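You operate a simulated robot arm through the tools that you are given. There is no shell and no other tool. Be economical: measure what you need, move in short steps, check, and stop when the job is done.

Carry out the task below with a simulated two-armed robot. There is one attempt and no reset: what you move stays moved.

JOB
Pick up the clear bottle from the top of the long bench with one hand, pass it to the other hand and put it on the small shelf beside the green bike. Set down upright: bottle.

It is judged by the outcome, as a careful person would: the job done as asked, and still so three seconds after it is handed in. It fails if anything else is knocked over, pushed out of place, dropped, spilled or broken.

ROBOT AND FRAMES
Two 7-joint arms with three-finger grippers on one trunk, on a base that drives. Base frame: it is fixed to the floor where the robot stands at the start and does not move with it; the origin is under the middle of the robot, x ahead of it, y to its left, z up; the surface under the hand at the start is at about z = 0.9. Lengths are in m, angles in rad, forces in N, time in s.
The left shoulder is at the start at [0.082, 0.126, 1.133], the right one opposite. With the tool pointing down near the work surface each hand reaches from about 0.36 to 0.86 m from the robot's upright axis, wherever it stands, measured 20 degrees to its own side. Places, roughly: small shelf beside the green bike (26x24 cm) [-0.44, 4.48, 1.04]. Payload 2.94 kg a hand.
Tool frame (each hand has its own): the origin (TCP) lies between the finger pads and is the grasp point; the fingertips stand 0.03 m ahead of it; z points along the fingers, y is the line along which they close. The gripper opens to 0.128 m. The gripper's body begins 0.093 m behind the TCP.
Orientation is that of the tool frame in the base frame, as a unit quaternion [x, y, z, w]. With the fingers straight down and closing along the base's y, the tool's x points along the base's -x, its y along +y and its z along -z.

CONTROLS
- The arms move only by the tool send_rows. It takes "left_moves", "right_moves" or both (then of equal length, played together; a hand with none holds still); each is a list of rows, each an object of numbers (a shift or turn left out is 0, a gripper value left out holds the last): "tx", "ty", "tz": the shift along the base's x, y, z in m; "rx", "ry", "rz": the turn, a rotation vector about the base's x, y, z in rad; "claw": the finger opening in m, from 0 to 0.128. In form: [{"tx": .., "ty": .., "tz": .., "rx": .., "ry": .., "rz": .., "claw": ..}, ...]. A call has 1 to 8 rows; each row shifts and turns the commanded pose from where the row before left it. A row lasts 0.2 s, in which the tool goes at most 0.05 m and 0.15 rad; a call with a longer step from one row to the next is refused whole, and so is a gripper value outside its range. A pose out of reach is approached as far as the arm can. The call stops where the force on the tool passes 40 N (or 10 N more than at its start, if that is more) or the arm is blocked; 0.2 s more then pass. The fingers move at their own pace and stop on an object; they squeeze with about 32 N. The grip force told is the motor's: it shows also when the fingers shut on nothing. Time passes only in rows, and 0.2 s behind the last, so rows that do not move let the fingers close. The reply holds the time, the measured pose of the TCP, the force on the tool along the base axes, the opening and the grip force, in the units named above and with some noise, with the torque about the TCP (base axes, N m) and any sound that the robot's microphone picked up.
- Cameras (640 x 400 px; columns grow to the right, rows downward): "scene" is now at [0.222, -0.0117, 1.3083]; the picture's right is [-0.10, -0.99, 0.00], its down [-0.59, 0.06, -0.81] and it looks along [0.80, -0.08, -0.59] (base axes); focal length 214 px, centre (320, 200). "left" rides on the left gripper at [0.069, 0.015, -0.12] in its tool frame; the picture's right is [-0.21, 0.98, 0.00], its down [-0.82, -0.18, -0.54] and it looks along [-0.53, -0.12, 0.84] (tool axes); focal length 251 px, centre (320, 200). "right" rides on the right gripper at [0.069, -0.015, -0.12] in its tool frame; the picture's right is [0.21, 0.98, 0.00], its down [-0.82, 0.18, -0.54] and it looks along [-0.53, 0.12, 0.84] (tool axes); focal length 251 px, centre (320, 200). There is no depth. A picture from a camera that has moved, and an enlarged one, comes with that camera's place and axes in the base frame and with its lens. The place of the scene camera against the robot may be out by one fixed shift of up to 0.025 m in any direction.
- get_image(camera): a new picture of that camera. No time passes.
- raise_lower(by): slides the trunk up (or, below 0, down) by that many m; the arms and the scene camera ride with it, the base frame stays. It gives what a move gives, with no picture.
- drive_base(legs): drives the robot by 1 to 6 legs, each [ahead, left, turn to the left] in m, m and rad, along the robot's own axes; the way and the turn of a leg run together, so that a leg with both is an arc; at most 1.5 m and 3.142 rad a leg. The arms and the cameras ride along, it lands a little off, and it stops where it bumps. It gives what a move gives.
- pan_tilt(pan, tilt): turns the head with the scene camera to pan (to the left, within 1.396 rad either way) and tilt (down, from -0.506 to 1.204), counted from straight ahead of the robot. It gives what a move gives.
- close_up(camera, box): a new picture of the part [left, top, right, bottom] of that camera's present view, enlarged. No time passes.
- close_job(): hands the job in; it is judged then, once.

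Go step by step. Nothing tells you exact positions but the pictures and the camera data: compare them with the known pose of the tool, close in by small moves and look again before you grip or let go. The budget is 120 turns and 108 pictures, counting those below and the enlarged ones. Unless the task says otherwise, let go and move clear before handing in, and close with one line.

The tools are called after "Request:" by a JSON object that holds its "fn" and its "kwargs". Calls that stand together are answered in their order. send_rows: Moves the arms, as the interface text tells. Its arguments: {"type":"object","properties":{"left_moves":{"type":"array","items":{"type":"object","properties":{"tx":{"type":"number"},"ty":{"type":"number"},"tz":{"type":"number"},"rx":{"type":"number"},"ry":{"type":"number"},"rz":{"type":"number"},"claw":{"type":"number"}}}},"right_moves":{"type":"array","items":{"type":"object","properties":{"tx":{"type":"number"},"ty":{"type":"number"},"tz":{"type":"number"},"rx":{"type":"number"},"ry":{"type":"number"},"rz":{"type":"number"},"claw":{"type":"number"}}}}},"required":[]} The other tools are called the same way: raise_lower (by) slides the trunk up or down; drive_base (legs) drives the base; pan_tilt (pan, tilt) turns the head that bears the scene camera; get_image (camera) takes a picture; close_up (camera, box) takes an enlarged picture of a part of a camera's view; close_job () hands the job in.

At the start:

```text
time_s: 0.0
left_tcp_pos: [0.5113, 0.1463, 1.1886]
left_tool_rot: [-0.001, 1.0, 0.0, -0.001]
left_wrist_force: [-0.7, -0.4, -0.1]
left_moment: [0.01, -0.01, -0.01]
left_opening: 0.1282
left_grasp_force: 0.0
right_tcp_pos: [0.3597, -0.2042, 1.2056]
right_tool_rot: [0.0, 1.0, 0.0, 0.0]
right_wrist_force: [0.0, 0.0, 0.4]
right_moment: [-0.02, -0.01, -0.01]
right_opening: 0.128
right_grasp_force: 0.1
trunk travel left (down, up): [-0.35, 0.197]
robot x, y, heading: [-0.0018, -0.0012, 0.004]
head pan, tilt: [-0.103, 0.632]
```

scene: 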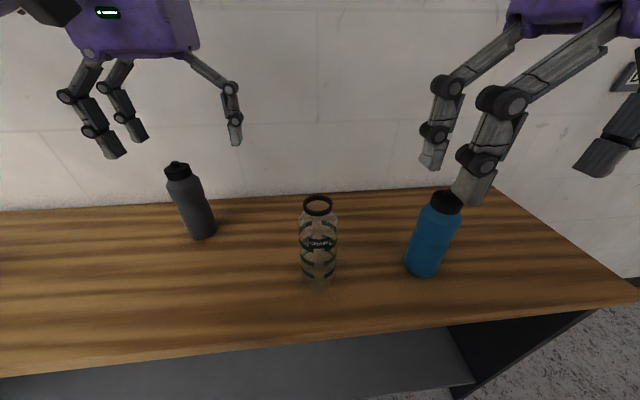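
right: 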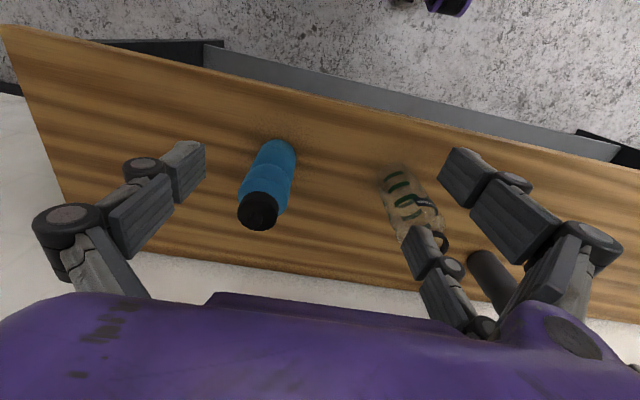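
left: 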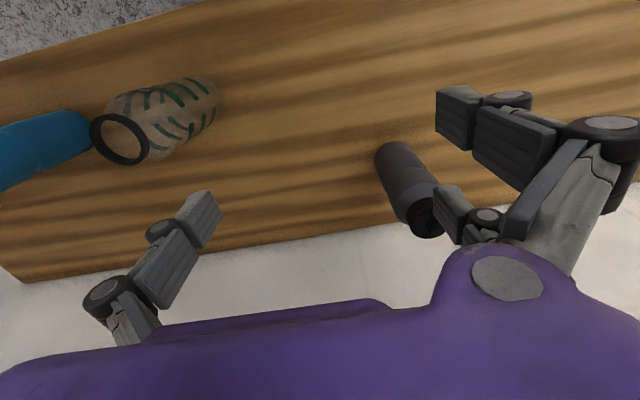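

The clear bottle stands near (0.50, -0.035), about 0.19 m tall, with a grey bottle to its left and a blue one to its right. Before planning the pass, I'll look toward the shelf on the left.

Request:
{"fn": "close_up", "kwargs": {"camera": "scene", "box": [260, 170, 380, 300]}}

Request:
{"fn": "pan_tilt", "kwargs": {"pan": 1.396, "tilt": 0.15}}

Request:
{"fn": "get_image", "kwargs": {"camera": "scene"}}

```text
3.08 times, centred on (320, 235) of scene
camera zoom: at [0.222, -0.0117, 1.3083], right [-0.1, -0.99, 0.0], down [-0.59, 0.06, -0.81], along [0.8, -0.08, -0.59], focal length 660 px, centre (320, 92)
```

zoom: 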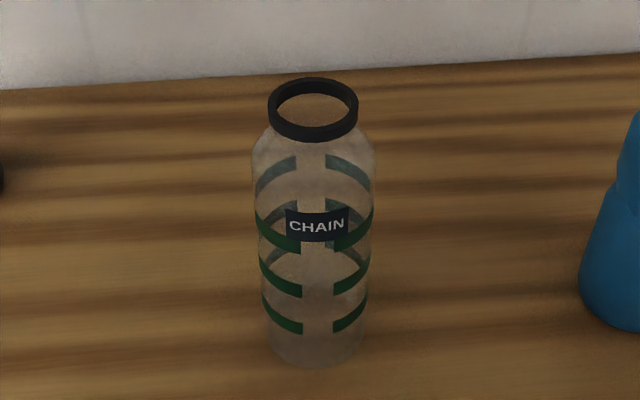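

```text
time_s: 1.6
left_tcp_pos: [0.5113, 0.147, 1.1883]
left_tool_rot: [0.0, 1.0, -0.001, 0.0]
left_wrist_force: [0.2, -0.2, 0.5]
left_moment: [-0.01, 0.01, 0.01]
left_opening: 0.128
left_grasp_force: 0.0
right_tcp_pos: [0.3595, -0.203, 1.2049]
right_tool_rot: [0.001, 1.0, 0.0, 0.0]
right_wrist_force: [-0.1, 1.1, 0.5]
right_moment: [0.03, -0.03, 0.0]
right_opening: 0.1281
right_grasp_force: 0.0
trunk travel left (down, up): [-0.35, 0.197]
robot x, y, heading: [-0.0004, -0.0004, 0.004]
head pan, tilt: [1.396, 0.15]
```

```text
103 pictures are left
camera scene: at [0.1512, 0.0886, 1.3525], right [0.98, -0.17, 0.0], down [-0.03, -0.15, -0.99], along [0.17, 0.97, -0.15], focal length 214 px, centre (320, 200)
```

scene: 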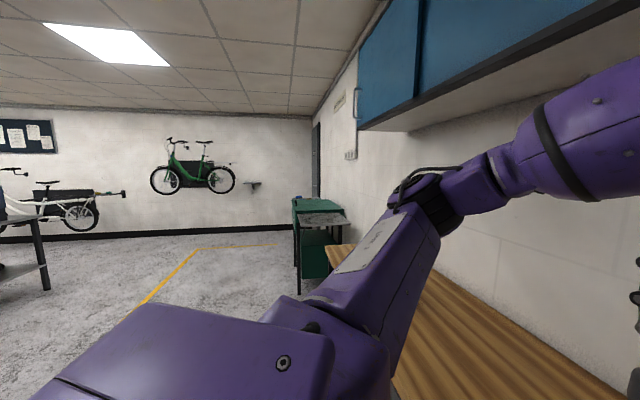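

The shelf is fixed to the far wall, right of the hanging green bike, with open space above it. I'll pick the bottle from above with the right hand. The left hand will then take it low from the side and set it down. First I'll move the left hand aside and bring the right hand near the bottle.

Request:
{"fn": "pan_tilt", "kwargs": {"pan": -0.1, "tilt": 0.632}}

Request:
{"fn": "send_rows", "kwargs": {"left_moves": [{"tx": -0.02, "ty": 0.04}, {"tx": -0.02, "ty": 0.04}, {"tx": -0.02, "ty": 0.04}, {"tx": -0.02, "ty": 0.04}, {}], "right_moves": [{}, {"tx": 0.02, "ty": 0.04}, {"tx": 0.02, "ty": 0.04}, {"tx": 0.02, "ty": 0.04}, {"tx": 0.02, "ty": 0.04}]}}

Request:
{"fn": "get_image", "kwargs": {"camera": "right"}}

Request:
{"fn": "get_image", "kwargs": {"camera": "scene"}}

```text
time_s: 3.2
left_tcp_pos: [0.512, 0.1465, 1.1891]
left_tool_rot: [0.0, 1.0, -0.001, 0.0]
left_wrist_force: [0.5, -0.7, -0.2]
left_moment: [0.0, -0.02, -0.01]
left_opening: 0.1279
left_grasp_force: 0.0
right_tcp_pos: [0.3588, -0.2041, 1.2068]
right_tool_rot: [0.001, 1.0, 0.0, -0.001]
right_wrist_force: [-0.5, 0.3, -0.3]
right_moment: [0.0, 0.01, -0.02]
right_opening: 0.1281
right_grasp_force: 0.0
trunk travel left (down, up): [-0.35, 0.197]
robot x, y, heading: [0.001, -0.0021, -0.0]
head pan, tilt: [-0.099, 0.632]
```

```text
time_s: 4.4
left_tcp_pos: [0.4297, 0.3036, 1.1899]
left_tool_rot: [0.0, 1.0, 0.0, -0.001]
left_wrist_force: [0.6, -0.4, 0.2]
left_moment: [0.02, 0.01, -0.01]
left_opening: 0.1277
left_grasp_force: 0.1
right_tcp_pos: [0.4273, -0.0741, 1.2033]
right_tool_rot: [0.001, 1.0, 0.002, 0.001]
right_wrist_force: [-0.3, -0.1, 0.1]
right_moment: [0.04, 0.02, 0.0]
right_opening: 0.1278
right_grasp_force: 0.1
right hand out of reach, approached as far as the arm can: row 5
trunk travel left (down, up): [-0.35, 0.197]
robot x, y, heading: [0.0031, -0.0021, 0.002]
head pan, tilt: [-0.099, 0.632]
```

```text
102 pictures are left
camera right: at [0.3576, -0.0874, 1.3232], right [-0.21, 0.98, 0.0], down [0.82, 0.18, 0.54], along [0.53, 0.12, -0.84], focal length 251 px, centre (320, 200)
```

right: 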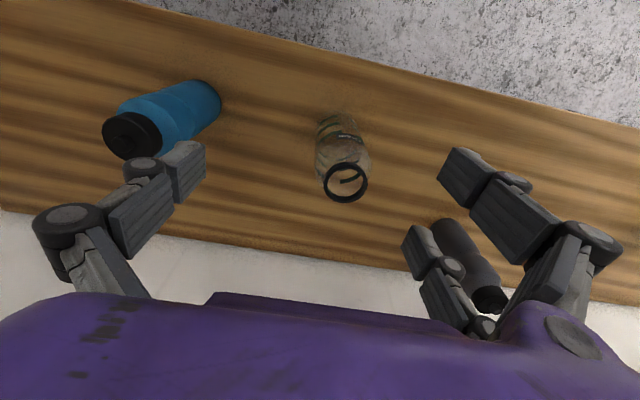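

```text
101 pictures are left
camera scene: at [0.2235, -0.0125, 1.308], right [-0.1, -0.99, 0.0], down [-0.59, 0.06, -0.81], along [0.8, -0.08, -0.59], focal length 214 px, centre (320, 200)
```

scene: 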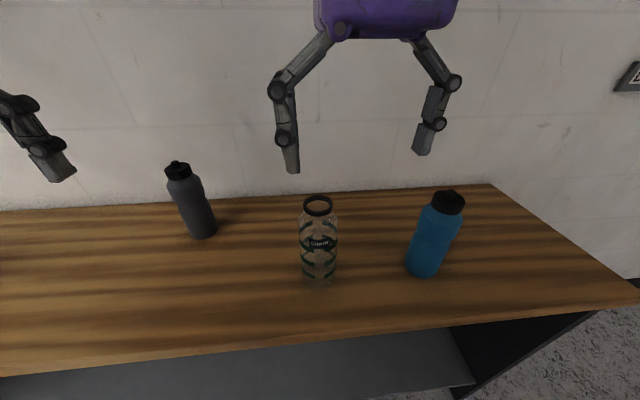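

The two wrist-camera views put the rim at (0.478, -0.032, 1.088). The right arm can't reach that far inward, so I'll shift the base left.

Request:
{"fn": "drive_base", "kwargs": {"legs": [[0, 0.15, 0]]}}

Request:
{"fn": "get_image", "kwargs": {"camera": "right"}}

```text
time_s: 6.4
left_tcp_pos: [0.4278, 0.4551, 1.1906]
left_tool_rot: [-0.002, 1.0, 0.0, 0.0]
left_wrist_force: [-0.3, -0.4, -0.7]
left_moment: [-0.01, -0.02, 0.01]
left_opening: 0.1282
left_grasp_force: 0.0
right_tcp_pos: [0.4258, 0.078, 1.2028]
right_tool_rot: [-0.001, 1.0, 0.002, 0.001]
right_wrist_force: [0.5, -0.1, -0.2]
right_moment: [0.03, 0.0, 0.01]
right_opening: 0.1279
right_grasp_force: 0.0
trunk travel left (down, up): [-0.35, 0.197]
robot x, y, heading: [0.0018, 0.1511, 0.005]
head pan, tilt: [-0.099, 0.632]
```

```text
100 pictures are left
camera right: at [0.3558, 0.0642, 1.3235], right [-0.22, 0.98, 0.0], down [0.82, 0.18, 0.54], along [0.53, 0.12, -0.84], focal length 251 px, centre (320, 200)
```

right: 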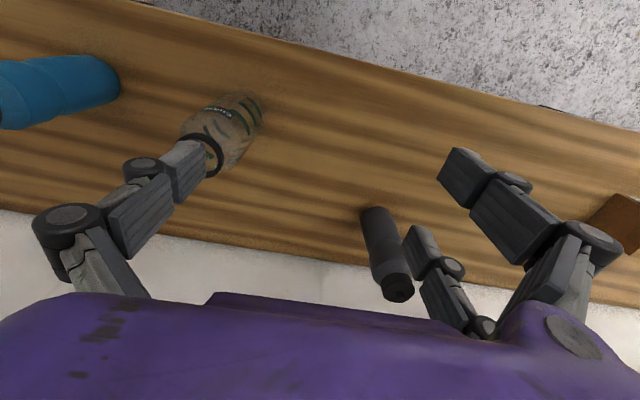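

I'm moving the right hand over the bottle at the same height.

Request:
{"fn": "send_rows", "kwargs": {"right_moves": [{"tx": 0.013, "ty": -0.0275}, {"tx": 0.013, "ty": -0.0275}, {"tx": 0.013, "ty": -0.0275}, {"tx": 0.013, "ty": -0.0275}, {}]}}

Request:
{"fn": "get_image", "kwargs": {"camera": "right"}}

Request:
{"fn": "get_image", "kwargs": {"camera": "scene"}}

```text
time_s: 7.6
left_tcp_pos: [0.427, 0.4576, 1.1895]
left_tool_rot: [-0.001, 1.0, 0.0, 0.001]
left_wrist_force: [0.2, 0.1, -0.3]
left_moment: [-0.03, -0.01, 0.0]
left_opening: 0.1278
left_grasp_force: 0.1
right_tcp_pos: [0.4761, -0.0325, 1.2032]
right_tool_rot: [-0.002, 1.0, 0.002, 0.001]
right_wrist_force: [-1.1, -0.1, 0.5]
right_moment: [-0.02, -0.01, 0.02]
right_opening: 0.128
right_grasp_force: 0.1
trunk travel left (down, up): [-0.35, 0.197]
robot x, y, heading: [-0.0033, 0.1502, 0.002]
head pan, tilt: [-0.099, 0.632]
```

```text
99 pictures are left
camera right: at [0.4065, -0.0472, 1.3227], right [-0.22, 0.98, 0.0], down [0.82, 0.18, 0.54], along [0.53, 0.12, -0.84], focal length 251 px, centre (320, 200)
```

right: 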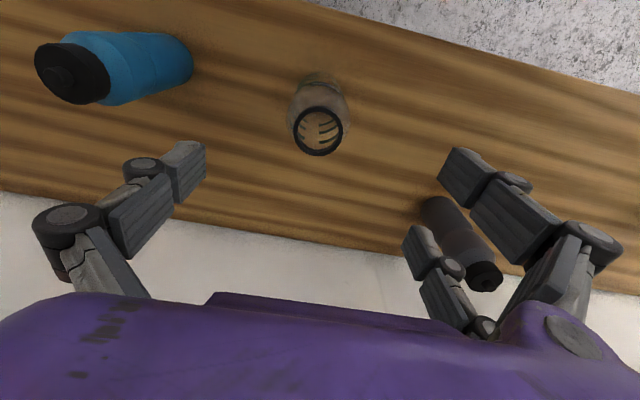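

```text
98 pictures are left
camera scene: at [0.2218, 0.1394, 1.3083], right [-0.1, -1.0, 0.0], down [-0.59, 0.06, -0.81], along [0.8, -0.08, -0.59], focal length 214 px, centre (320, 200)
```

scene: 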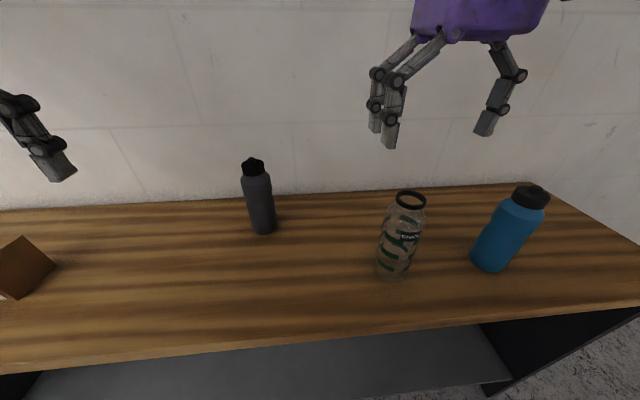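

The rim checks out at (0.480, -0.032), centred under the hand. I'll descend in two stages.

Request:
{"fn": "send_rows", "kwargs": {"right_moves": [{"tx": 0.003, "tz": -0.035}, {"tz": -0.035}, {"tz": -0.03}, {}]}}

Request:
{"fn": "get_image", "kwargs": {"camera": "right"}}

Request:
{"fn": "get_image", "kwargs": {"camera": "scene"}}

```text
time_s: 8.6
left_tcp_pos: [0.4282, 0.4552, 1.1913]
left_tool_rot: [-0.002, 1.0, 0.0, 0.0]
left_wrist_force: [0.4, -0.6, 0.2]
left_moment: [0.01, -0.02, 0.0]
left_opening: 0.1279
left_grasp_force: 0.0
right_tcp_pos: [0.48, -0.0317, 1.1051]
right_tool_rot: [-0.002, 1.0, 0.001, 0.0]
right_wrist_force: [0.7, 0.2, -0.1]
right_moment: [-0.01, 0.01, 0.0]
right_opening: 0.1279
right_grasp_force: 0.1
trunk travel left (down, up): [-0.35, 0.197]
robot x, y, heading: [-0.0005, 0.1481, 0.002]
head pan, tilt: [-0.099, 0.632]
```

```text
97 pictures are left
camera right: at [0.4114, -0.0456, 1.2241], right [-0.22, 0.98, 0.0], down [0.82, 0.18, 0.54], along [0.53, 0.12, -0.84], focal length 251 px, centre (320, 200)
```

right: 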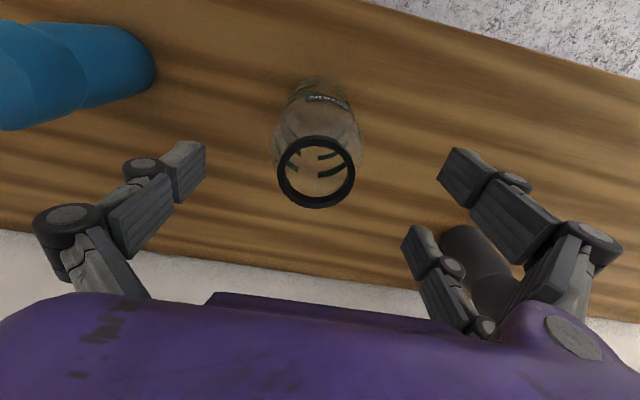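

```text
96 pictures are left
camera scene: at [0.2216, 0.1388, 1.3083], right [-0.1, -1.0, 0.0], down [-0.59, 0.06, -0.81], along [0.8, -0.08, -0.59], focal length 214 px, centre (320, 200)
```

scene: 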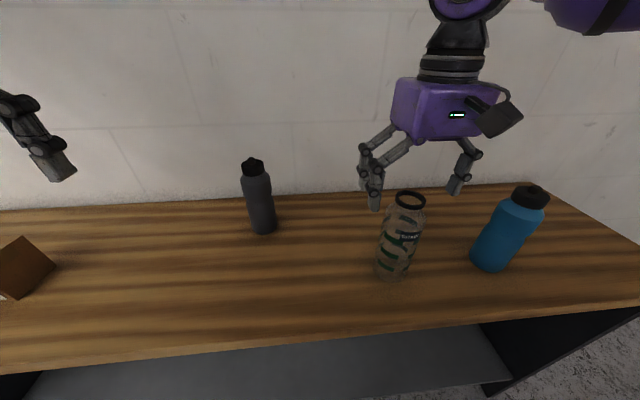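

Still centred. I'll descend to grip height and close.

Request:
{"fn": "send_rows", "kwargs": {"right_moves": [{"tz": -0.035}, {"tz": -0.035}, {}, {"claw": 0.09}, {"claw": 0.05}, {"claw": 0.05}, {"claw": 0.05}]}}

Request:
{"fn": "get_image", "kwargs": {"camera": "scene"}}

```text
time_s: 10.2
left_tcp_pos: [0.4268, 0.4549, 1.1901]
left_tool_rot: [-0.001, 1.0, 0.0, 0.0]
left_wrist_force: [0.0, -0.2, 0.6]
left_moment: [0.01, -0.03, 0.01]
left_opening: 0.1281
left_grasp_force: 0.0
right_tcp_pos: [0.4807, -0.0312, 1.0359]
right_tool_rot: [-0.001, 1.0, 0.001, 0.001]
right_wrist_force: [-0.2, 0.2, 0.1]
right_moment: [-0.01, -0.02, 0.02]
right_opening: 0.0629
right_grasp_force: 31.5
trunk travel left (down, up): [-0.35, 0.197]
robot x, y, heading: [-0.001, 0.1499, 0.007]
head pan, tilt: [-0.099, 0.632]
```

```text
95 pictures are left
camera scene: at [0.2218, 0.1387, 1.3083], right [-0.1, -1.0, 0.0], down [-0.59, 0.06, -0.81], along [0.8, -0.08, -0.59], focal length 214 px, centre (320, 200)
```

scene: 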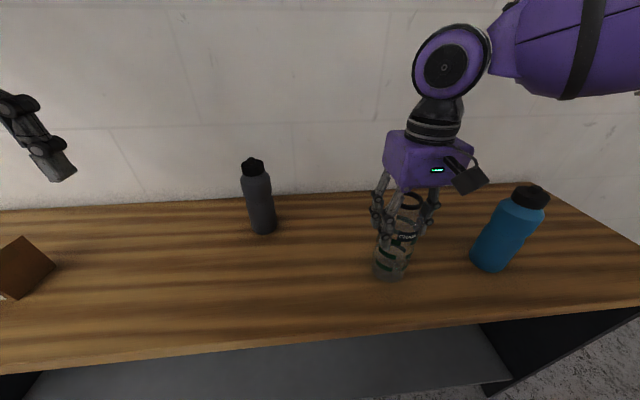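

The bottle is gripped at 0.063 m wide. I'll lift it straight up.

Request:
{"fn": "send_rows", "kwargs": {"right_moves": [{"tz": 0.02}, {"tz": 0.03}, {"tz": 0.03}, {"tz": 0.03}, {"tz": 0.03}, {"tz": 0.02}, {}]}}

Request:
{"fn": "get_image", "kwargs": {"camera": "scene"}}

```text
time_s: 11.8
left_tcp_pos: [0.4279, 0.4558, 1.1898]
left_tool_rot: [-0.002, 1.0, 0.0, 0.0]
left_wrist_force: [0.6, 0.3, -0.5]
left_moment: [0.02, 0.0, 0.01]
left_opening: 0.128
left_grasp_force: 0.1
right_tcp_pos: [0.4797, -0.0329, 1.196]
right_tool_rot: [-0.003, 1.0, 0.001, 0.0]
right_wrist_force: [-1.2, -0.1, -0.3]
right_moment: [-0.01, 0.0, -0.01]
right_opening: 0.0626
right_grasp_force: 32.0
trunk travel left (down, up): [-0.35, 0.197]
robot x, y, heading: [-0.0023, 0.1471, 0.002]
head pan, tilt: [-0.099, 0.632]
```

```text
94 pictures are left
camera scene: at [0.222, 0.1387, 1.3082], right [-0.1, -1.0, 0.0], down [-0.59, 0.06, -0.81], along [0.8, -0.08, -0.59], focal length 214 px, centre (320, 200)
```

scene: 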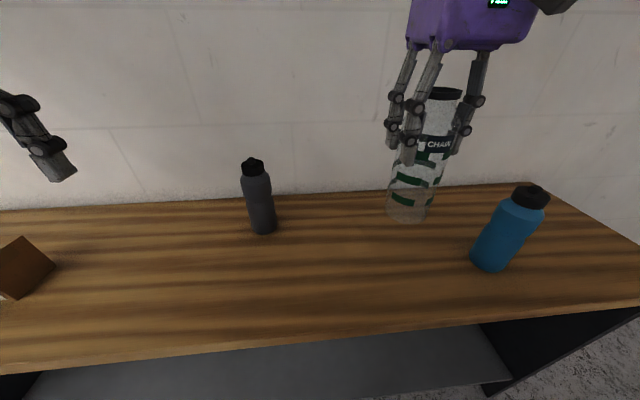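

The bottle is held well clear of the bench. I'll turn the left hand to point forward, about 35° below level.

Request:
{"fn": "send_rows", "kwargs": {"left_moves": [{"ry": -0.137}, {"ry": -0.137}, {"ry": -0.137}, {"ry": -0.137}, {"ry": -0.137}, {"ry": -0.137}, {"ry": -0.137}, {}]}}

Request:
{"fn": "send_rows", "kwargs": {"left_moves": [{"rz": -0.14, "ty": -0.02}, {"rz": -0.14, "ty": -0.02}, {"rz": -0.14, "ty": -0.02}, {"rz": -0.14, "ty": -0.02}, {"rz": -0.14, "ty": -0.02}, {"rz": -0.14, "ty": -0.02}, {"rz": -0.14, "ty": -0.02}, {"rz": -0.12}]}}

Request:
{"fn": "get_image", "kwargs": {"camera": "scene"}}

Request:
{"fn": "get_image", "kwargs": {"camera": "left"}}

```text
time_s: 13.6
left_tcp_pos: [0.4455, 0.4666, 1.2109]
left_tool_rot: [-0.001, 0.887, -0.002, 0.461]
left_wrist_force: [-0.2, 0.3, -0.1]
left_moment: [0.05, -0.01, -0.02]
left_opening: 0.1282
left_grasp_force: 0.1
left hand out of reach, approached as far as the arm can: row 7
right_tcp_pos: [0.4804, -0.0329, 1.195]
right_tool_rot: [-0.001, 1.0, 0.001, 0.001]
right_wrist_force: [-1.0, -0.5, 1.0]
right_moment: [0.02, 0.02, 0.01]
right_opening: 0.0626
right_grasp_force: 31.9
trunk travel left (down, up): [-0.35, 0.197]
robot x, y, heading: [-0.002, 0.1502, 0.007]
head pan, tilt: [-0.099, 0.632]
```

```text
time_s: 15.4
left_tcp_pos: [0.4068, 0.313, 1.2056]
left_tool_rot: [0.376, 0.804, -0.198, 0.416]
left_wrist_force: [0.0, 0.0, -0.1]
left_moment: [-0.05, 0.02, -0.04]
left_opening: 0.1278
left_grasp_force: 0.0
left hand out of reach, approached as far as the arm can: row 6, 7, 8
right_tcp_pos: [0.4825, -0.031, 1.1942]
right_tool_rot: [-0.001, 1.0, 0.001, 0.0]
right_wrist_force: [-0.6, 0.4, -0.7]
right_moment: [0.01, -0.01, -0.03]
right_opening: 0.0631
right_grasp_force: 31.9
trunk travel left (down, up): [-0.35, 0.197]
robot x, y, heading: [-0.0004, 0.1505, 0.005]
head pan, tilt: [-0.099, 0.632]
```

```text
93 pictures are left
camera scene: at [0.223, 0.1396, 1.3081], right [-0.1, -1.0, 0.0], down [-0.59, 0.06, -0.81], along [0.8, -0.08, -0.59], focal length 214 px, centre (320, 200)
```

scene: 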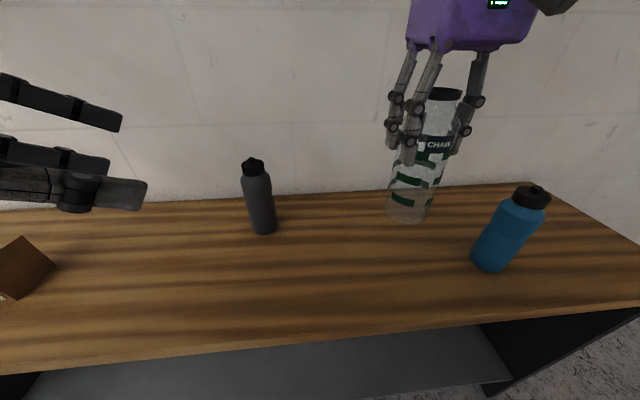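

```text
92 pictures are left
camera left: at [0.3301, 0.4301, 1.2171], right [0.83, 0.53, 0.17], down [-0.11, -0.14, 0.98], along [0.54, -0.84, -0.05], focal length 251 px, centre (320, 200)
```

left: 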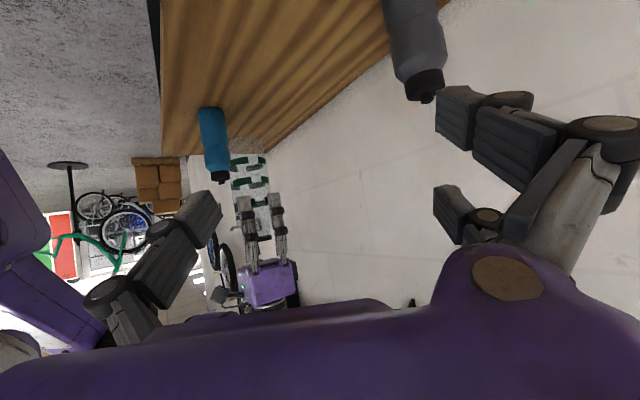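

The left hand points about 50° to the right and 35° down, which suits a side grip. I'll bring it to a staging point short of the bottle, level with its lower part.

Request:
{"fn": "send_rows", "kwargs": {"left_moves": [{"tz": -0.045}, {"tz": -0.045}, {"tx": -0.005, "ty": -0.037}, {"tx": -0.005, "ty": -0.037}, {"tx": -0.005, "ty": -0.037}, {"tx": -0.005, "ty": -0.037}, {"tx": -0.005, "ty": -0.03}, {}]}}

Request:
{"fn": "get_image", "kwargs": {"camera": "scene"}}

Request:
{"fn": "get_image", "kwargs": {"camera": "left"}}

```text
time_s: 17.2
left_tcp_pos: [0.4089, 0.312, 1.198]
left_tool_rot: [0.375, 0.805, -0.198, 0.414]
left_wrist_force: [-0.2, -0.6, -0.5]
left_moment: [-0.07, 0.03, 0.02]
left_opening: 0.128
left_grasp_force: 0.0
left hand out of reach, approached as far as the arm can: row 1, 2, 3, 4, 5, 6, 7
right_tcp_pos: [0.4809, -0.0321, 1.1945]
right_tool_rot: [-0.002, 1.0, 0.0, 0.002]
right_wrist_force: [0.3, -0.1, -0.5]
right_moment: [-0.02, -0.02, 0.02]
right_opening: 0.0627
right_grasp_force: 31.8
trunk travel left (down, up): [-0.35, 0.197]
robot x, y, heading: [-0.0004, 0.1486, 0.004]
head pan, tilt: [-0.099, 0.632]
```

```text
91 pictures are left
camera scene: at [0.2218, 0.1388, 1.3083], right [-0.1, -1.0, 0.0], down [-0.59, 0.06, -0.81], along [0.8, -0.08, -0.59], focal length 214 px, centre (320, 200)
```

scene: 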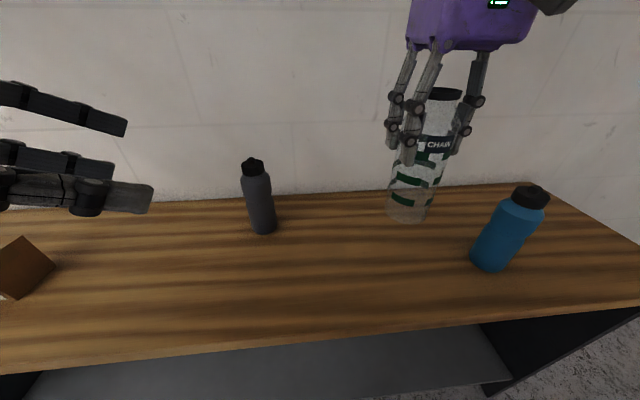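

```text
90 pictures are left
camera left: at [0.3318, 0.4288, 1.2119], right [0.83, 0.53, 0.17], down [-0.11, -0.14, 0.98], along [0.55, -0.84, -0.06], focal length 251 px, centre (320, 200)
```

left: 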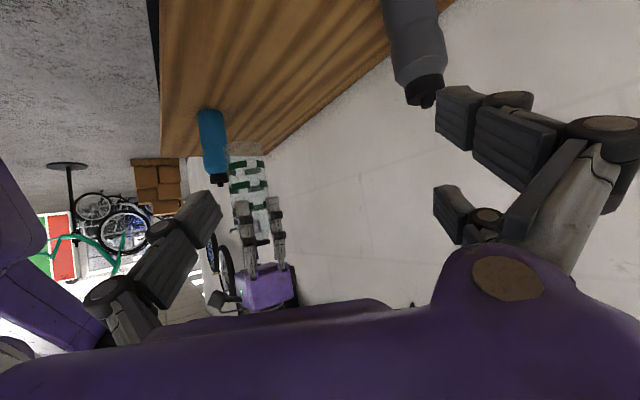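

The left arm is folded too tightly here to come in further. I'll do the pass away from the bench with the arms further out, so first I'll check the floor behind and to the left before backing up.

Request:
{"fn": "pan_tilt", "kwargs": {"pan": 1.396, "tilt": 0.6}}

Request:
{"fn": "get_image", "kwargs": {"camera": "scene"}}

Request:
{"fn": "pan_tilt", "kwargs": {"pan": -1.396, "tilt": 0.3}}

Request:
{"fn": "get_image", "kwargs": {"camera": "scene"}}

```text
time_s: 18.8
left_tcp_pos: [0.4098, 0.3132, 1.1966]
left_tool_rot: [0.374, 0.807, -0.198, 0.413]
left_wrist_force: [0.4, -0.7, -0.5]
left_moment: [-0.02, -0.03, -0.04]
left_opening: 0.1281
left_grasp_force: 0.0
right_tcp_pos: [0.4809, -0.0322, 1.1941]
right_tool_rot: [-0.001, 1.0, 0.001, 0.0]
right_wrist_force: [0.2, 0.4, -0.5]
right_moment: [-0.01, 0.01, 0.01]
right_opening: 0.0629
right_grasp_force: 32.0
trunk travel left (down, up): [-0.35, 0.197]
robot x, y, heading: [-0.0015, 0.1479, 0.004]
head pan, tilt: [1.396, 0.6]
```

```text
89 pictures are left
camera scene: at [0.1765, 0.2253, 1.3118], right [0.89, -0.47, 0.0], down [-0.26, -0.49, -0.83], along [0.39, 0.74, -0.56], focal length 214 px, centre (320, 200)
```

scene: 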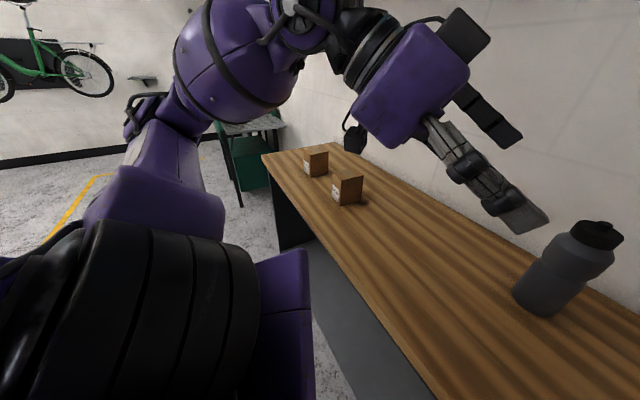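

```text
time_s: 21.2
left_tcp_pos: [0.4095, 0.3119, 1.1977]
left_tool_rot: [0.375, 0.805, -0.198, 0.414]
left_wrist_force: [-0.5, -0.4, 0.0]
left_moment: [0.02, 0.0, -0.01]
left_opening: 0.128
left_grasp_force: 0.1
right_tcp_pos: [0.4805, -0.0325, 1.1945]
right_tool_rot: [-0.001, 1.0, 0.001, 0.001]
right_wrist_force: [-0.9, -0.7, -1.5]
right_moment: [-0.01, 0.0, -0.02]
right_opening: 0.0625
right_grasp_force: 32.2
trunk travel left (down, up): [-0.35, 0.197]
robot x, y, heading: [0.0017, 0.1522, 0.001]
head pan, tilt: [-1.396, 0.3]
```

```text
88 pictures are left
camera scene: at [0.1514, 0.0553, 1.3385], right [-0.98, -0.18, 0.0], down [-0.05, 0.29, -0.96], along [0.17, -0.94, -0.3], focal length 214 px, centre (320, 200)
```

scene: 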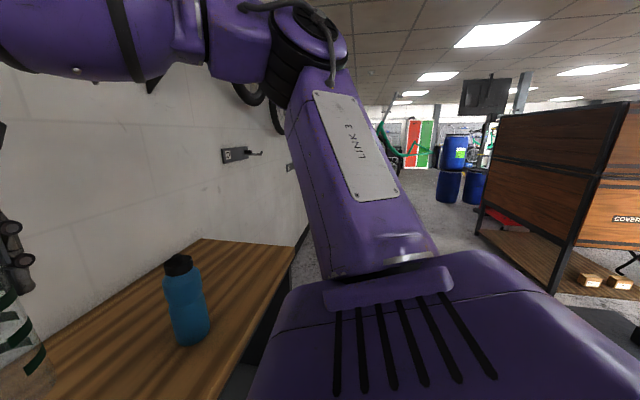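

The nearest obstacle behind is about 1.5 m away, so I'll back off 0.4 m for a clear handover.

Request:
{"fn": "drive_base", "kwargs": {"legs": [[-0.4, 0, 0]]}}

Request:
{"fn": "pan_tilt", "kwargs": {"pan": -0.1, "tilt": 0.5}}

Request:
{"fn": "send_rows", "kwargs": {"left_moves": [{"tx": 0.03}, {"tx": 0.03}, {"tx": 0.03}, {"tx": 0.03}, {"tx": 0.03}, {}], "right_moves": [{"tx": 0.035}, {"tx": 0.035}, {"tx": 0.035}, {"tx": 0.035}, {"tx": 0.035}, {}]}}

Request:
{"fn": "get_image", "kwargs": {"camera": "scene"}}

```text
time_s: 23.8
left_tcp_pos: [-0.0041, 0.314, 1.1987]
left_tool_rot: [0.369, 0.808, -0.194, 0.416]
left_wrist_force: [-0.1, 0.3, 0.4]
left_moment: [0.03, -0.01, 0.0]
left_opening: 0.128
left_grasp_force: 0.1
right_tcp_pos: [0.071, -0.0302, 1.195]
right_tool_rot: [-0.008, 1.0, 0.001, 0.0]
right_wrist_force: [0.0, -0.5, -0.1]
right_moment: [-0.03, -0.03, 0.01]
right_opening: 0.0625
right_grasp_force: 32.0
trunk travel left (down, up): [-0.35, 0.197]
robot x, y, heading: [-0.4116, 0.1471, 0.009]
head pan, tilt: [-1.396, 0.3]
```

```text
time_s: 25.2
left_tcp_pos: [-0.0048, 0.3139, 1.1979]
left_tool_rot: [0.37, 0.808, -0.195, 0.415]
left_wrist_force: [0.7, -0.7, -0.2]
left_moment: [0.04, 0.03, 0.01]
left_opening: 0.128
left_grasp_force: 0.1
right_tcp_pos: [0.0709, -0.0305, 1.1945]
right_tool_rot: [-0.007, 1.0, 0.001, 0.0]
right_wrist_force: [0.8, -0.8, -1.2]
right_moment: [0.03, 0.0, 0.04]
right_opening: 0.063
right_grasp_force: 31.8
trunk travel left (down, up): [-0.35, 0.197]
robot x, y, heading: [-0.4081, 0.1444, 0.015]
head pan, tilt: [-0.099, 0.499]
```

```text
time_s: 26.6
left_tcp_pos: [0.0398, 0.3024, 1.1919]
left_tool_rot: [0.369, 0.808, -0.196, 0.415]
left_wrist_force: [0.4, 0.4, -0.5]
left_moment: [-0.02, 0.02, 0.02]
left_opening: 0.128
left_grasp_force: 0.1
left hand out of reach, approached as far as the arm can: row 1, 2, 3, 4, 5
right_tcp_pos: [0.1958, -0.0603, 1.1892]
right_tool_rot: [-0.008, 1.0, -0.001, 0.0]
right_wrist_force: [-0.2, 0.1, -0.7]
right_moment: [0.01, 0.0, 0.05]
right_opening: 0.0626
right_grasp_force: 32.0
right hand out of reach, approached as far as the arm can: row 4, 5
trunk travel left (down, up): [-0.35, 0.197]
robot x, y, heading: [-0.4109, 0.1434, 0.02]
head pan, tilt: [-0.099, 0.499]
```

```text
87 pictures are left
camera scene: at [-0.1859, 0.1375, 1.3201], right [-0.08, -1.0, 0.0], down [-0.48, 0.04, -0.88], along [0.87, -0.07, -0.48], focal length 214 px, centre (320, 200)
```

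scene: 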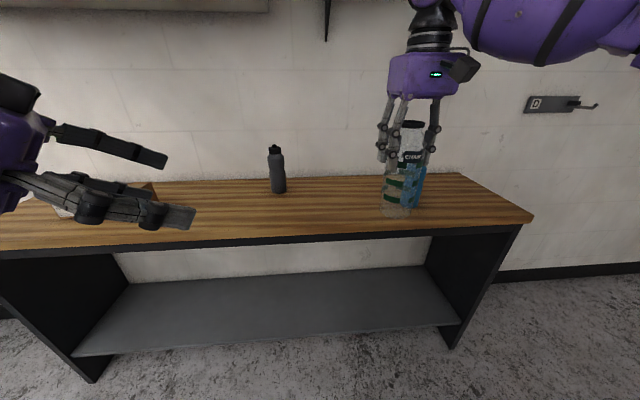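

Both arms are near their limits at this height because the wrists sit well above the shoulders. With the bench clear, I'll lower both hands and undo some of the left hand's inward turn.

Request:
{"fn": "send_rows", "kwargs": {"left_moves": [{"rz": 0.1, "tz": -0.02}, {"rz": 0.1, "tz": -0.02}, {"rz": 0.1, "tz": -0.02}, {"rz": 0.1, "tz": -0.02}, {"tz": -0.02}, {"tz": -0.02}, {}], "right_moves": [{"tz": -0.035}, {"tz": -0.035}, {"tz": -0.035}, {"tz": -0.035}, {"tz": -0.035}, {"tz": -0.035}, {}]}}

Request:
{"fn": "get_image", "kwargs": {"camera": "scene"}}

```text
time_s: 28.2
left_tcp_pos: [0.023, 0.3184, 1.182]
left_tool_rot: [0.333, 0.826, -0.177, 0.418]
left_wrist_force: [0.3, -0.5, -0.7]
left_moment: [-0.01, 0.0, 0.04]
left_opening: 0.1281
left_grasp_force: 0.1
left hand out of reach, approached as far as the arm can: row 1, 2, 3, 4, 5, 6
right_tcp_pos: [0.1963, -0.0607, 0.9833]
right_tool_rot: [-0.008, 1.0, 0.001, 0.001]
right_wrist_force: [-0.5, -0.2, -0.4]
right_moment: [-0.02, 0.01, -0.01]
right_opening: 0.0627
right_grasp_force: 31.7
trunk travel left (down, up): [-0.35, 0.197]
robot x, y, heading: [-0.4115, 0.1487, 0.018]
head pan, tilt: [-0.099, 0.499]
```

```text
86 pictures are left
camera scene: at [-0.1868, 0.1371, 1.3202], right [-0.08, -1.0, 0.0], down [-0.48, 0.04, -0.88], along [0.88, -0.07, -0.48], focal length 214 px, centre (320, 200)
```

scene: 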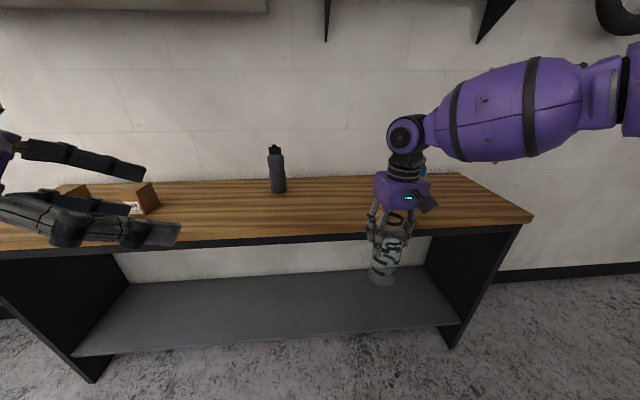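

The left arm is sitting in a joint-limit corner. I'll unwind its yaw and some pitch, then move it forward before turning in again.

Request:
{"fn": "send_rows", "kwargs": {"left_moves": [{"rz": 0.13}, {"rz": 0.13}, {"rz": 0.13}, {"rz": 0.13}, {"rz": 0.13}, {"rz": 0.12, "ry": 0.05}, {"ry": 0.13}, {"ry": 0.13}]}}

Request:
{"fn": "send_rows", "kwargs": {"left_moves": [{"tx": 0.03, "tz": -0.03}, {"tx": 0.03, "tz": -0.03}, {"tx": 0.03, "tz": -0.03}, {"tx": 0.03, "tz": -0.03}, {"tz": -0.04}, {"tz": -0.04}, {}]}}

```text
time_s: 30.0
left_tcp_pos: [0.0231, 0.3208, 1.1808]
left_tool_rot: [0.255, 0.901, -0.195, 0.293]
left_wrist_force: [-0.6, 0.2, 0.4]
left_moment: [0.02, 0.0, 0.01]
left_opening: 0.1284
left_grasp_force: 0.0
left hand out of reach, approached as far as the arm can: row 1, 2, 3, 4, 5, 6
right_tcp_pos: [0.1943, -0.0622, 0.9832]
right_tool_rot: [-0.008, 1.0, 0.001, 0.0]
right_wrist_force: [-0.6, -0.9, -0.3]
right_moment: [-0.02, 0.01, 0.0]
right_opening: 0.0628
right_grasp_force: 31.8
trunk travel left (down, up): [-0.35, 0.197]
robot x, y, heading: [-0.4138, 0.1464, 0.017]
head pan, tilt: [-0.099, 0.499]
```

```text
time_s: 31.6
left_tcp_pos: [0.1442, 0.318, 0.9797]
left_tool_rot: [0.256, 0.9, -0.195, 0.294]
left_wrist_force: [-0.3, -0.1, 1.4]
left_moment: [0.03, 0.0, 0.01]
left_opening: 0.128
left_grasp_force: 0.1
right_tcp_pos: [0.195, -0.0621, 0.9834]
right_tool_rot: [-0.008, 1.0, 0.001, 0.001]
right_wrist_force: [-0.5, -0.5, -0.3]
right_moment: [-0.01, -0.01, -0.04]
right_opening: 0.0628
right_grasp_force: 32.0
trunk travel left (down, up): [-0.35, 0.197]
robot x, y, heading: [-0.4111, 0.1411, 0.016]
head pan, tilt: [-0.099, 0.499]
```

The left arm is free again, pointing 49° down and slightly rolled. I'll level its closing axis and reduce the pitch to about 38°.

Request:
{"fn": "send_rows", "kwargs": {"left_moves": [{"rx": 0.044, "ry": -0.051, "rz": -0.077}, {"rx": 0.044, "ry": -0.051, "rz": -0.077}, {"rx": 0.044, "ry": -0.051, "rz": -0.077}, {"rx": -0.072, "ry": -0.062}, {"rx": -0.072, "ry": -0.062}, {}]}}

Request:
{"fn": "get_image", "kwargs": {"camera": "scene"}}

```text
time_s: 33.0
left_tcp_pos: [0.1419, 0.3002, 0.9765]
left_tool_rot: [0.392, 0.837, -0.16, 0.348]
left_wrist_force: [-0.6, 0.6, 0.1]
left_moment: [0.01, 0.03, 0.0]
left_opening: 0.1278
left_grasp_force: 0.1
left hand out of reach, approached as far as the arm can: row 3, 4, 5
right_tcp_pos: [0.1962, -0.0626, 0.9827]
right_tool_rot: [-0.008, 1.0, 0.001, 0.0]
right_wrist_force: [-0.1, 0.4, -0.4]
right_moment: [-0.02, -0.01, 0.0]
right_opening: 0.0625
right_grasp_force: 32.0
trunk travel left (down, up): [-0.35, 0.197]
robot x, y, heading: [-0.4143, 0.143, 0.015]
head pan, tilt: [-0.099, 0.499]
```

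```text
85 pictures are left
camera scene: at [-0.1863, 0.137, 1.3201], right [-0.08, -1.0, 0.0], down [-0.48, 0.04, -0.88], along [0.87, -0.07, -0.48], focal length 214 px, centre (320, 200)
```

scene: 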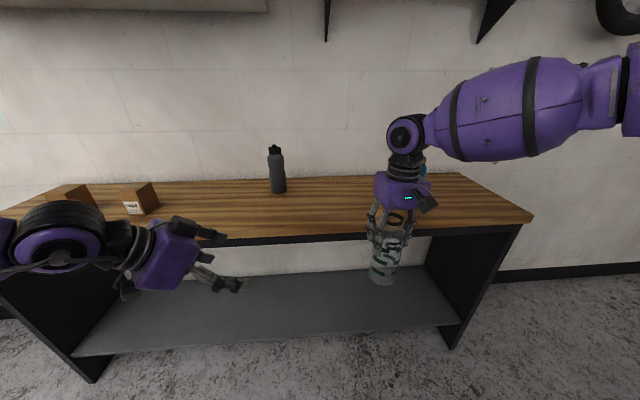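

The left closing axis is level at 45° pitch. I'll bring the bottle toward the robot's centreline so both arms work comfortably, and lower the left hand to grip height.

Request:
{"fn": "send_rows", "kwargs": {"left_moves": [{"tz": -0.02}, {"tz": -0.02}, {"tz": -0.02}, {"tz": -0.02}, {}], "right_moves": [{"ty": 0.03}, {"ty": 0.03}, {"ty": 0.03}, {"ty": 0.03}, {}]}}

Request:
{"fn": "get_image", "kwargs": {"camera": "scene"}}

```text
time_s: 34.2
left_tcp_pos: [0.1424, 0.3002, 0.8983]
left_tool_rot: [0.384, 0.832, -0.168, 0.364]
left_wrist_force: [-0.5, -0.4, -0.3]
left_moment: [0.02, 0.01, 0.0]
left_opening: 0.1278
left_grasp_force: 0.1
right_tcp_pos: [0.161, 0.0182, 0.978]
right_tool_rot: [-0.007, 1.0, 0.001, 0.0]
right_wrist_force: [0.6, 0.4, -0.6]
right_moment: [0.03, -0.01, -0.01]
right_opening: 0.0627
right_grasp_force: 31.5
right hand out of reach, approached as far as the arm can: row 2, 3, 4
trunk travel left (down, up): [-0.35, 0.197]
robot x, y, heading: [-0.414, 0.1443, 0.016]
head pan, tilt: [-0.099, 0.499]
```

```text
84 pictures are left
camera scene: at [-0.1864, 0.1366, 1.3202], right [-0.08, -1.0, 0.0], down [-0.48, 0.04, -0.88], along [0.88, -0.07, -0.48], focal length 214 px, centre (320, 200)
```

scene: 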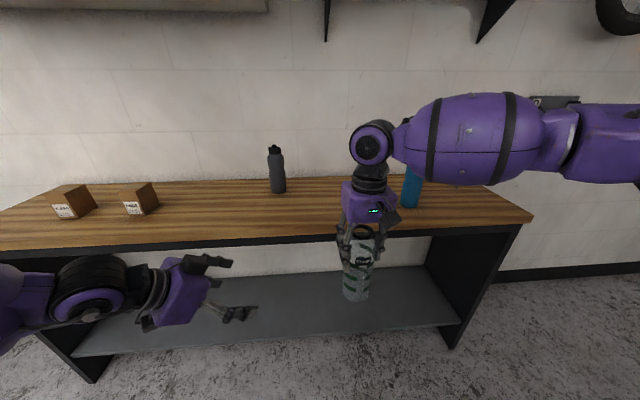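

The right arm holds the bottle at (0.161, 0.018). I'll move the left hand to a staging point 0.10 m back from it, along the left hand's pointing direction.

Request:
{"fn": "send_rows", "kwargs": {"left_moves": [{"rx": -0.05, "ry": -0.043}, {"tx": -0.009, "ty": -0.035}, {"tx": -0.009, "ty": -0.035}, {"tx": -0.009, "ty": -0.035}, {"tx": -0.009, "ty": -0.035}, {"tx": -0.009, "ty": -0.033}, {"ty": -0.033, "tz": -0.01}, {}]}}

Request:
{"fn": "get_image", "kwargs": {"camera": "scene"}}

Request:
{"fn": "get_image", "kwargs": {"camera": "left"}}

```text
time_s: 36.0
left_tcp_pos: [0.0984, 0.0954, 0.8849]
left_tool_rot: [0.378, 0.819, -0.18, 0.392]
left_wrist_force: [0.8, 0.3, -0.8]
left_moment: [0.01, -0.03, -0.01]
left_opening: 0.1279
left_grasp_force: 0.0
right_tcp_pos: [0.1599, 0.0196, 0.9793]
right_tool_rot: [-0.008, 1.0, 0.0, 0.001]
right_wrist_force: [0.5, -0.3, -0.4]
right_moment: [-0.04, -0.02, -0.02]
right_opening: 0.0629
right_grasp_force: 31.9
trunk travel left (down, up): [-0.35, 0.197]
robot x, y, heading: [-0.4101, 0.1447, 0.012]
head pan, tilt: [-0.099, 0.499]
```

```text
83 pictures are left
camera scene: at [-0.1868, 0.1378, 1.3202], right [-0.08, -1.0, 0.0], down [-0.48, 0.04, -0.88], along [0.88, -0.07, -0.48], focal length 214 px, centre (320, 200)
```

scene: 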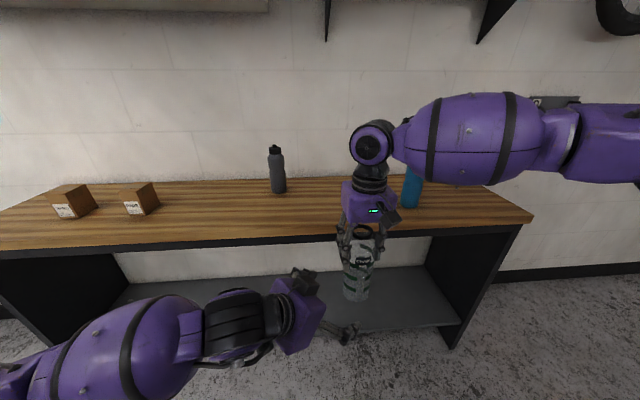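

```text
82 pictures are left
camera left: at [0.0202, 0.2094, 0.9068], right [0.83, 0.53, 0.17], down [-0.08, -0.19, 0.98], along [0.55, -0.82, -0.12], focal length 251 px, centre (320, 200)
```

left: 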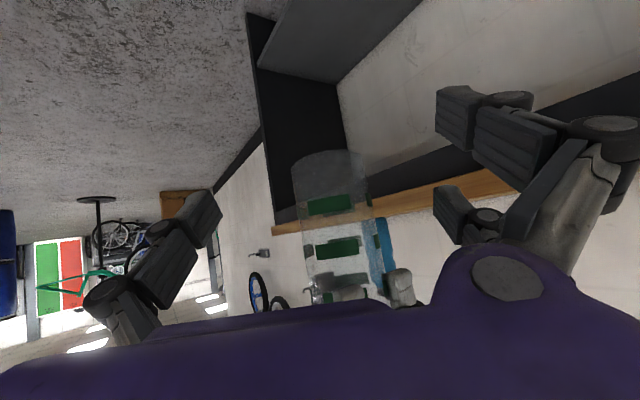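

The left hand is at a good staging pose, at 39° pitch, and the bottle sits centred between its fingers. I'll advance to the bottle with the jaws open.

Request:
{"fn": "send_rows", "kwargs": {"left_moves": [{"tx": 0.02, "ty": -0.0245, "tz": 0.01}, {"tx": 0.02, "ty": -0.0245}, {"tx": 0.012, "ty": -0.015}, {}]}}

Request:
{"fn": "get_image", "kwargs": {"camera": "left"}}

Request:
{"fn": "close_up", "kwargs": {"camera": "scene", "box": [240, 160, 480, 360]}}

```text
time_s: 37.0
left_tcp_pos: [0.1503, 0.0327, 0.8962]
left_tool_rot: [0.378, 0.819, -0.18, 0.392]
left_wrist_force: [-0.9, 0.1, 0.4]
left_moment: [0.01, -0.05, 0.02]
left_opening: 0.1279
left_grasp_force: 0.0
right_tcp_pos: [0.1609, 0.0192, 0.9789]
right_tool_rot: [-0.008, 1.0, 0.002, 0.001]
right_wrist_force: [-0.4, -0.3, -1.3]
right_moment: [0.01, 0.02, 0.02]
right_opening: 0.0628
right_grasp_force: 31.9
trunk travel left (down, up): [-0.35, 0.197]
robot x, y, heading: [-0.4156, 0.1439, 0.019]
head pan, tilt: [-0.099, 0.499]
```

```text
81 pictures are left
camera left: at [0.0726, 0.1464, 0.9185], right [0.83, 0.53, 0.17], down [-0.08, -0.19, 0.98], along [0.55, -0.83, -0.12], focal length 251 px, centre (320, 200)
```

left: 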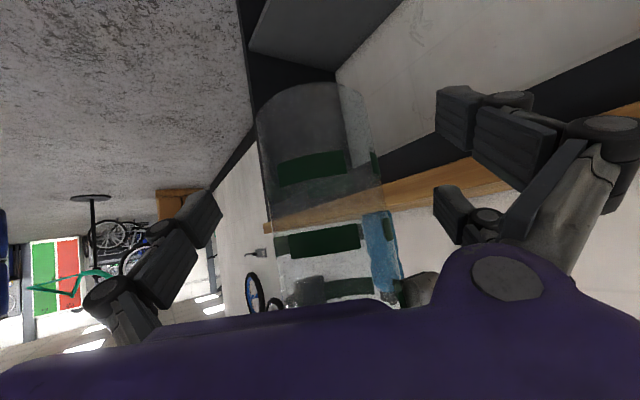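

```text
2.00 times, centred on (360, 260) of scene
camera zoom: at [-0.1865, 0.1374, 1.3202], right [-0.08, -1.0, 0.0], down [-0.48, 0.04, -0.88], along [0.88, -0.07, -0.48], focal length 429 px, centre (240, 80)
```

zoom: 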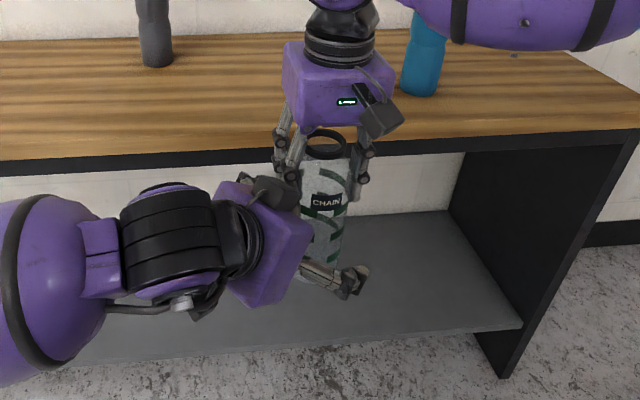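

The hand is aligned within 1 mm laterally. I'll move the last centimetre and close the left hand while the right still holds.

Request:
{"fn": "send_rows", "kwargs": {"left_moves": [{"tx": 0.0075, "ty": -0.0085}, {}, {"claw": 0.1}, {"claw": 0.08}, {"claw": 0.05}, {"claw": 0.05}, {"claw": 0.05}]}}

Request:
{"fn": "close_up", "kwargs": {"camera": "scene", "box": [240, 160, 480, 360]}}

Request:
{"fn": "get_image", "kwargs": {"camera": "left"}}

```text
time_s: 37.6
left_tcp_pos: [0.1563, 0.0242, 0.8949]
left_tool_rot: [0.379, 0.82, -0.18, 0.39]
left_wrist_force: [-1.1, 3.7, -1.1]
left_moment: [-0.4, -0.29, 0.04]
left_opening: 0.1278
left_grasp_force: 0.1
right_tcp_pos: [0.1643, 0.0119, 0.9796]
right_tool_rot: [-0.002, 1.0, -0.002, 0.004]
right_wrist_force: [1.8, -2.8, 1.3]
right_moment: [0.14, 0.11, -0.01]
right_opening: 0.0626
right_grasp_force: 32.6
trunk travel left (down, up): [-0.35, 0.197]
robot x, y, heading: [-0.4122, 0.1427, 0.018]
head pan, tilt: [-0.099, 0.499]
stopped in row 2 (left hand): the force on the tool passed its limit at 42 N (the readings are from after the stop); the commanded pose is now the measured one
```

```text
2.00 times, centred on (360, 260) of scene
camera zoom: at [-0.1865, 0.1374, 1.3202], right [-0.08, -1.0, 0.0], down [-0.48, 0.04, -0.88], along [0.88, -0.07, -0.48], focal length 429 px, centre (240, 80)
```

zoom: 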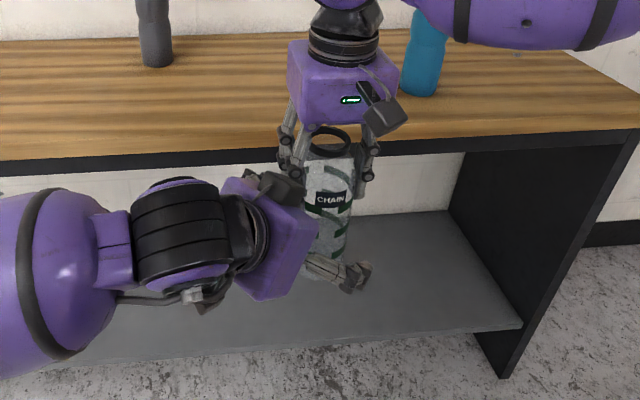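

```text
78 pictures are left
camera left: at [0.0784, 0.1398, 0.9183], right [0.83, 0.53, 0.17], down [-0.07, -0.19, 0.98], along [0.55, -0.83, -0.12], focal length 251 px, centre (320, 200)
```

left: 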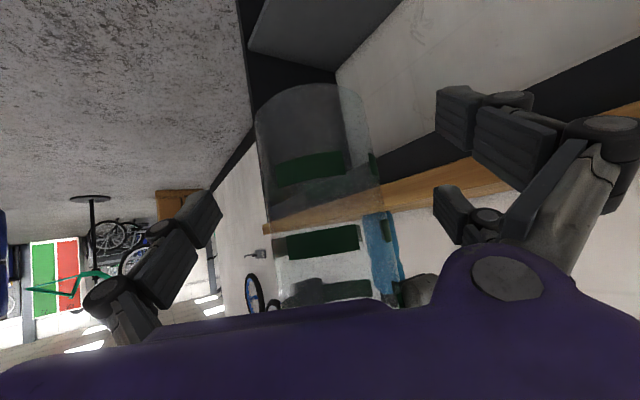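

The left palm touched the bottle because of the steep pitch. I'll back off 2.5 cm, flatten the hand toward 29° and look again.

Request:
{"fn": "send_rows", "kwargs": {"left_moves": [{"tx": -0.016, "ty": 0.019}, {"rx": -0.065, "ry": -0.055}, {"rx": -0.065, "ry": -0.055}, {}]}}

Request:
{"fn": "close_up", "kwargs": {"camera": "scene", "box": [240, 160, 480, 360]}}

Request:
{"fn": "get_image", "kwargs": {"camera": "left"}}

```text
time_s: 38.6
left_tcp_pos: [0.1405, 0.0447, 0.8953]
left_tool_rot: [0.361, 0.784, -0.211, 0.458]
left_wrist_force: [0.1, -0.4, -0.1]
left_moment: [0.0, -0.02, 0.01]
left_opening: 0.1278
left_grasp_force: 0.0
right_tcp_pos: [0.1654, 0.0126, 0.9794]
right_tool_rot: [-0.002, 1.0, -0.003, 0.004]
right_wrist_force: [-0.1, -0.7, -0.4]
right_moment: [0.02, 0.0, 0.01]
right_opening: 0.0629
right_grasp_force: 31.7
trunk travel left (down, up): [-0.35, 0.197]
robot x, y, heading: [-0.4107, 0.1445, 0.014]
head pan, tilt: [-0.099, 0.499]
```

```text
2.00 times, centred on (360, 260) of scene
camera zoom: at [-0.1862, 0.1368, 1.3201], right [-0.08, -1.0, 0.0], down [-0.48, 0.04, -0.88], along [0.87, -0.07, -0.48], focal length 429 px, centre (240, 80)
```

zoom: 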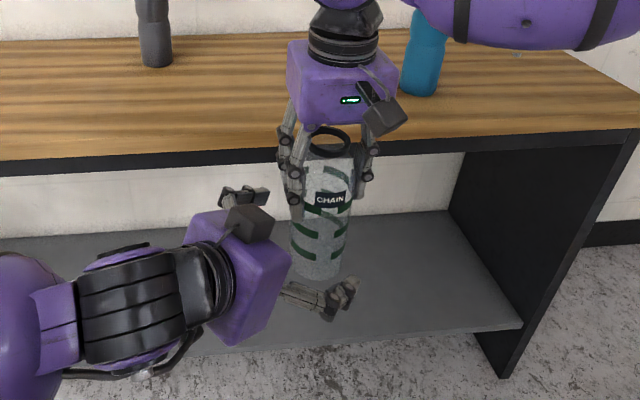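

```text
76 pictures are left
camera left: at [0.0613, 0.1601, 0.8941], right [0.81, 0.55, 0.19], down [-0.18, -0.07, 0.98], along [0.56, -0.83, 0.05], focal length 251 px, centre (320, 200)
```

left: 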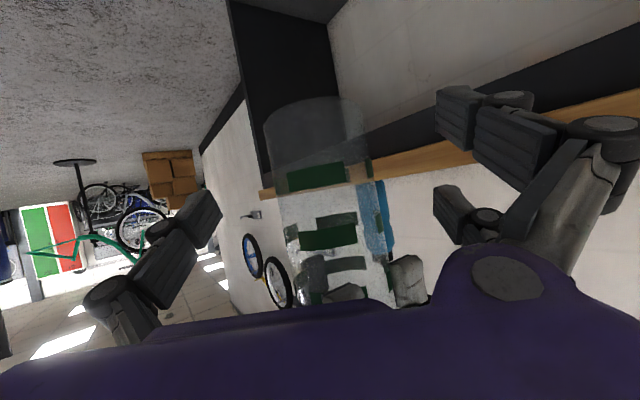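

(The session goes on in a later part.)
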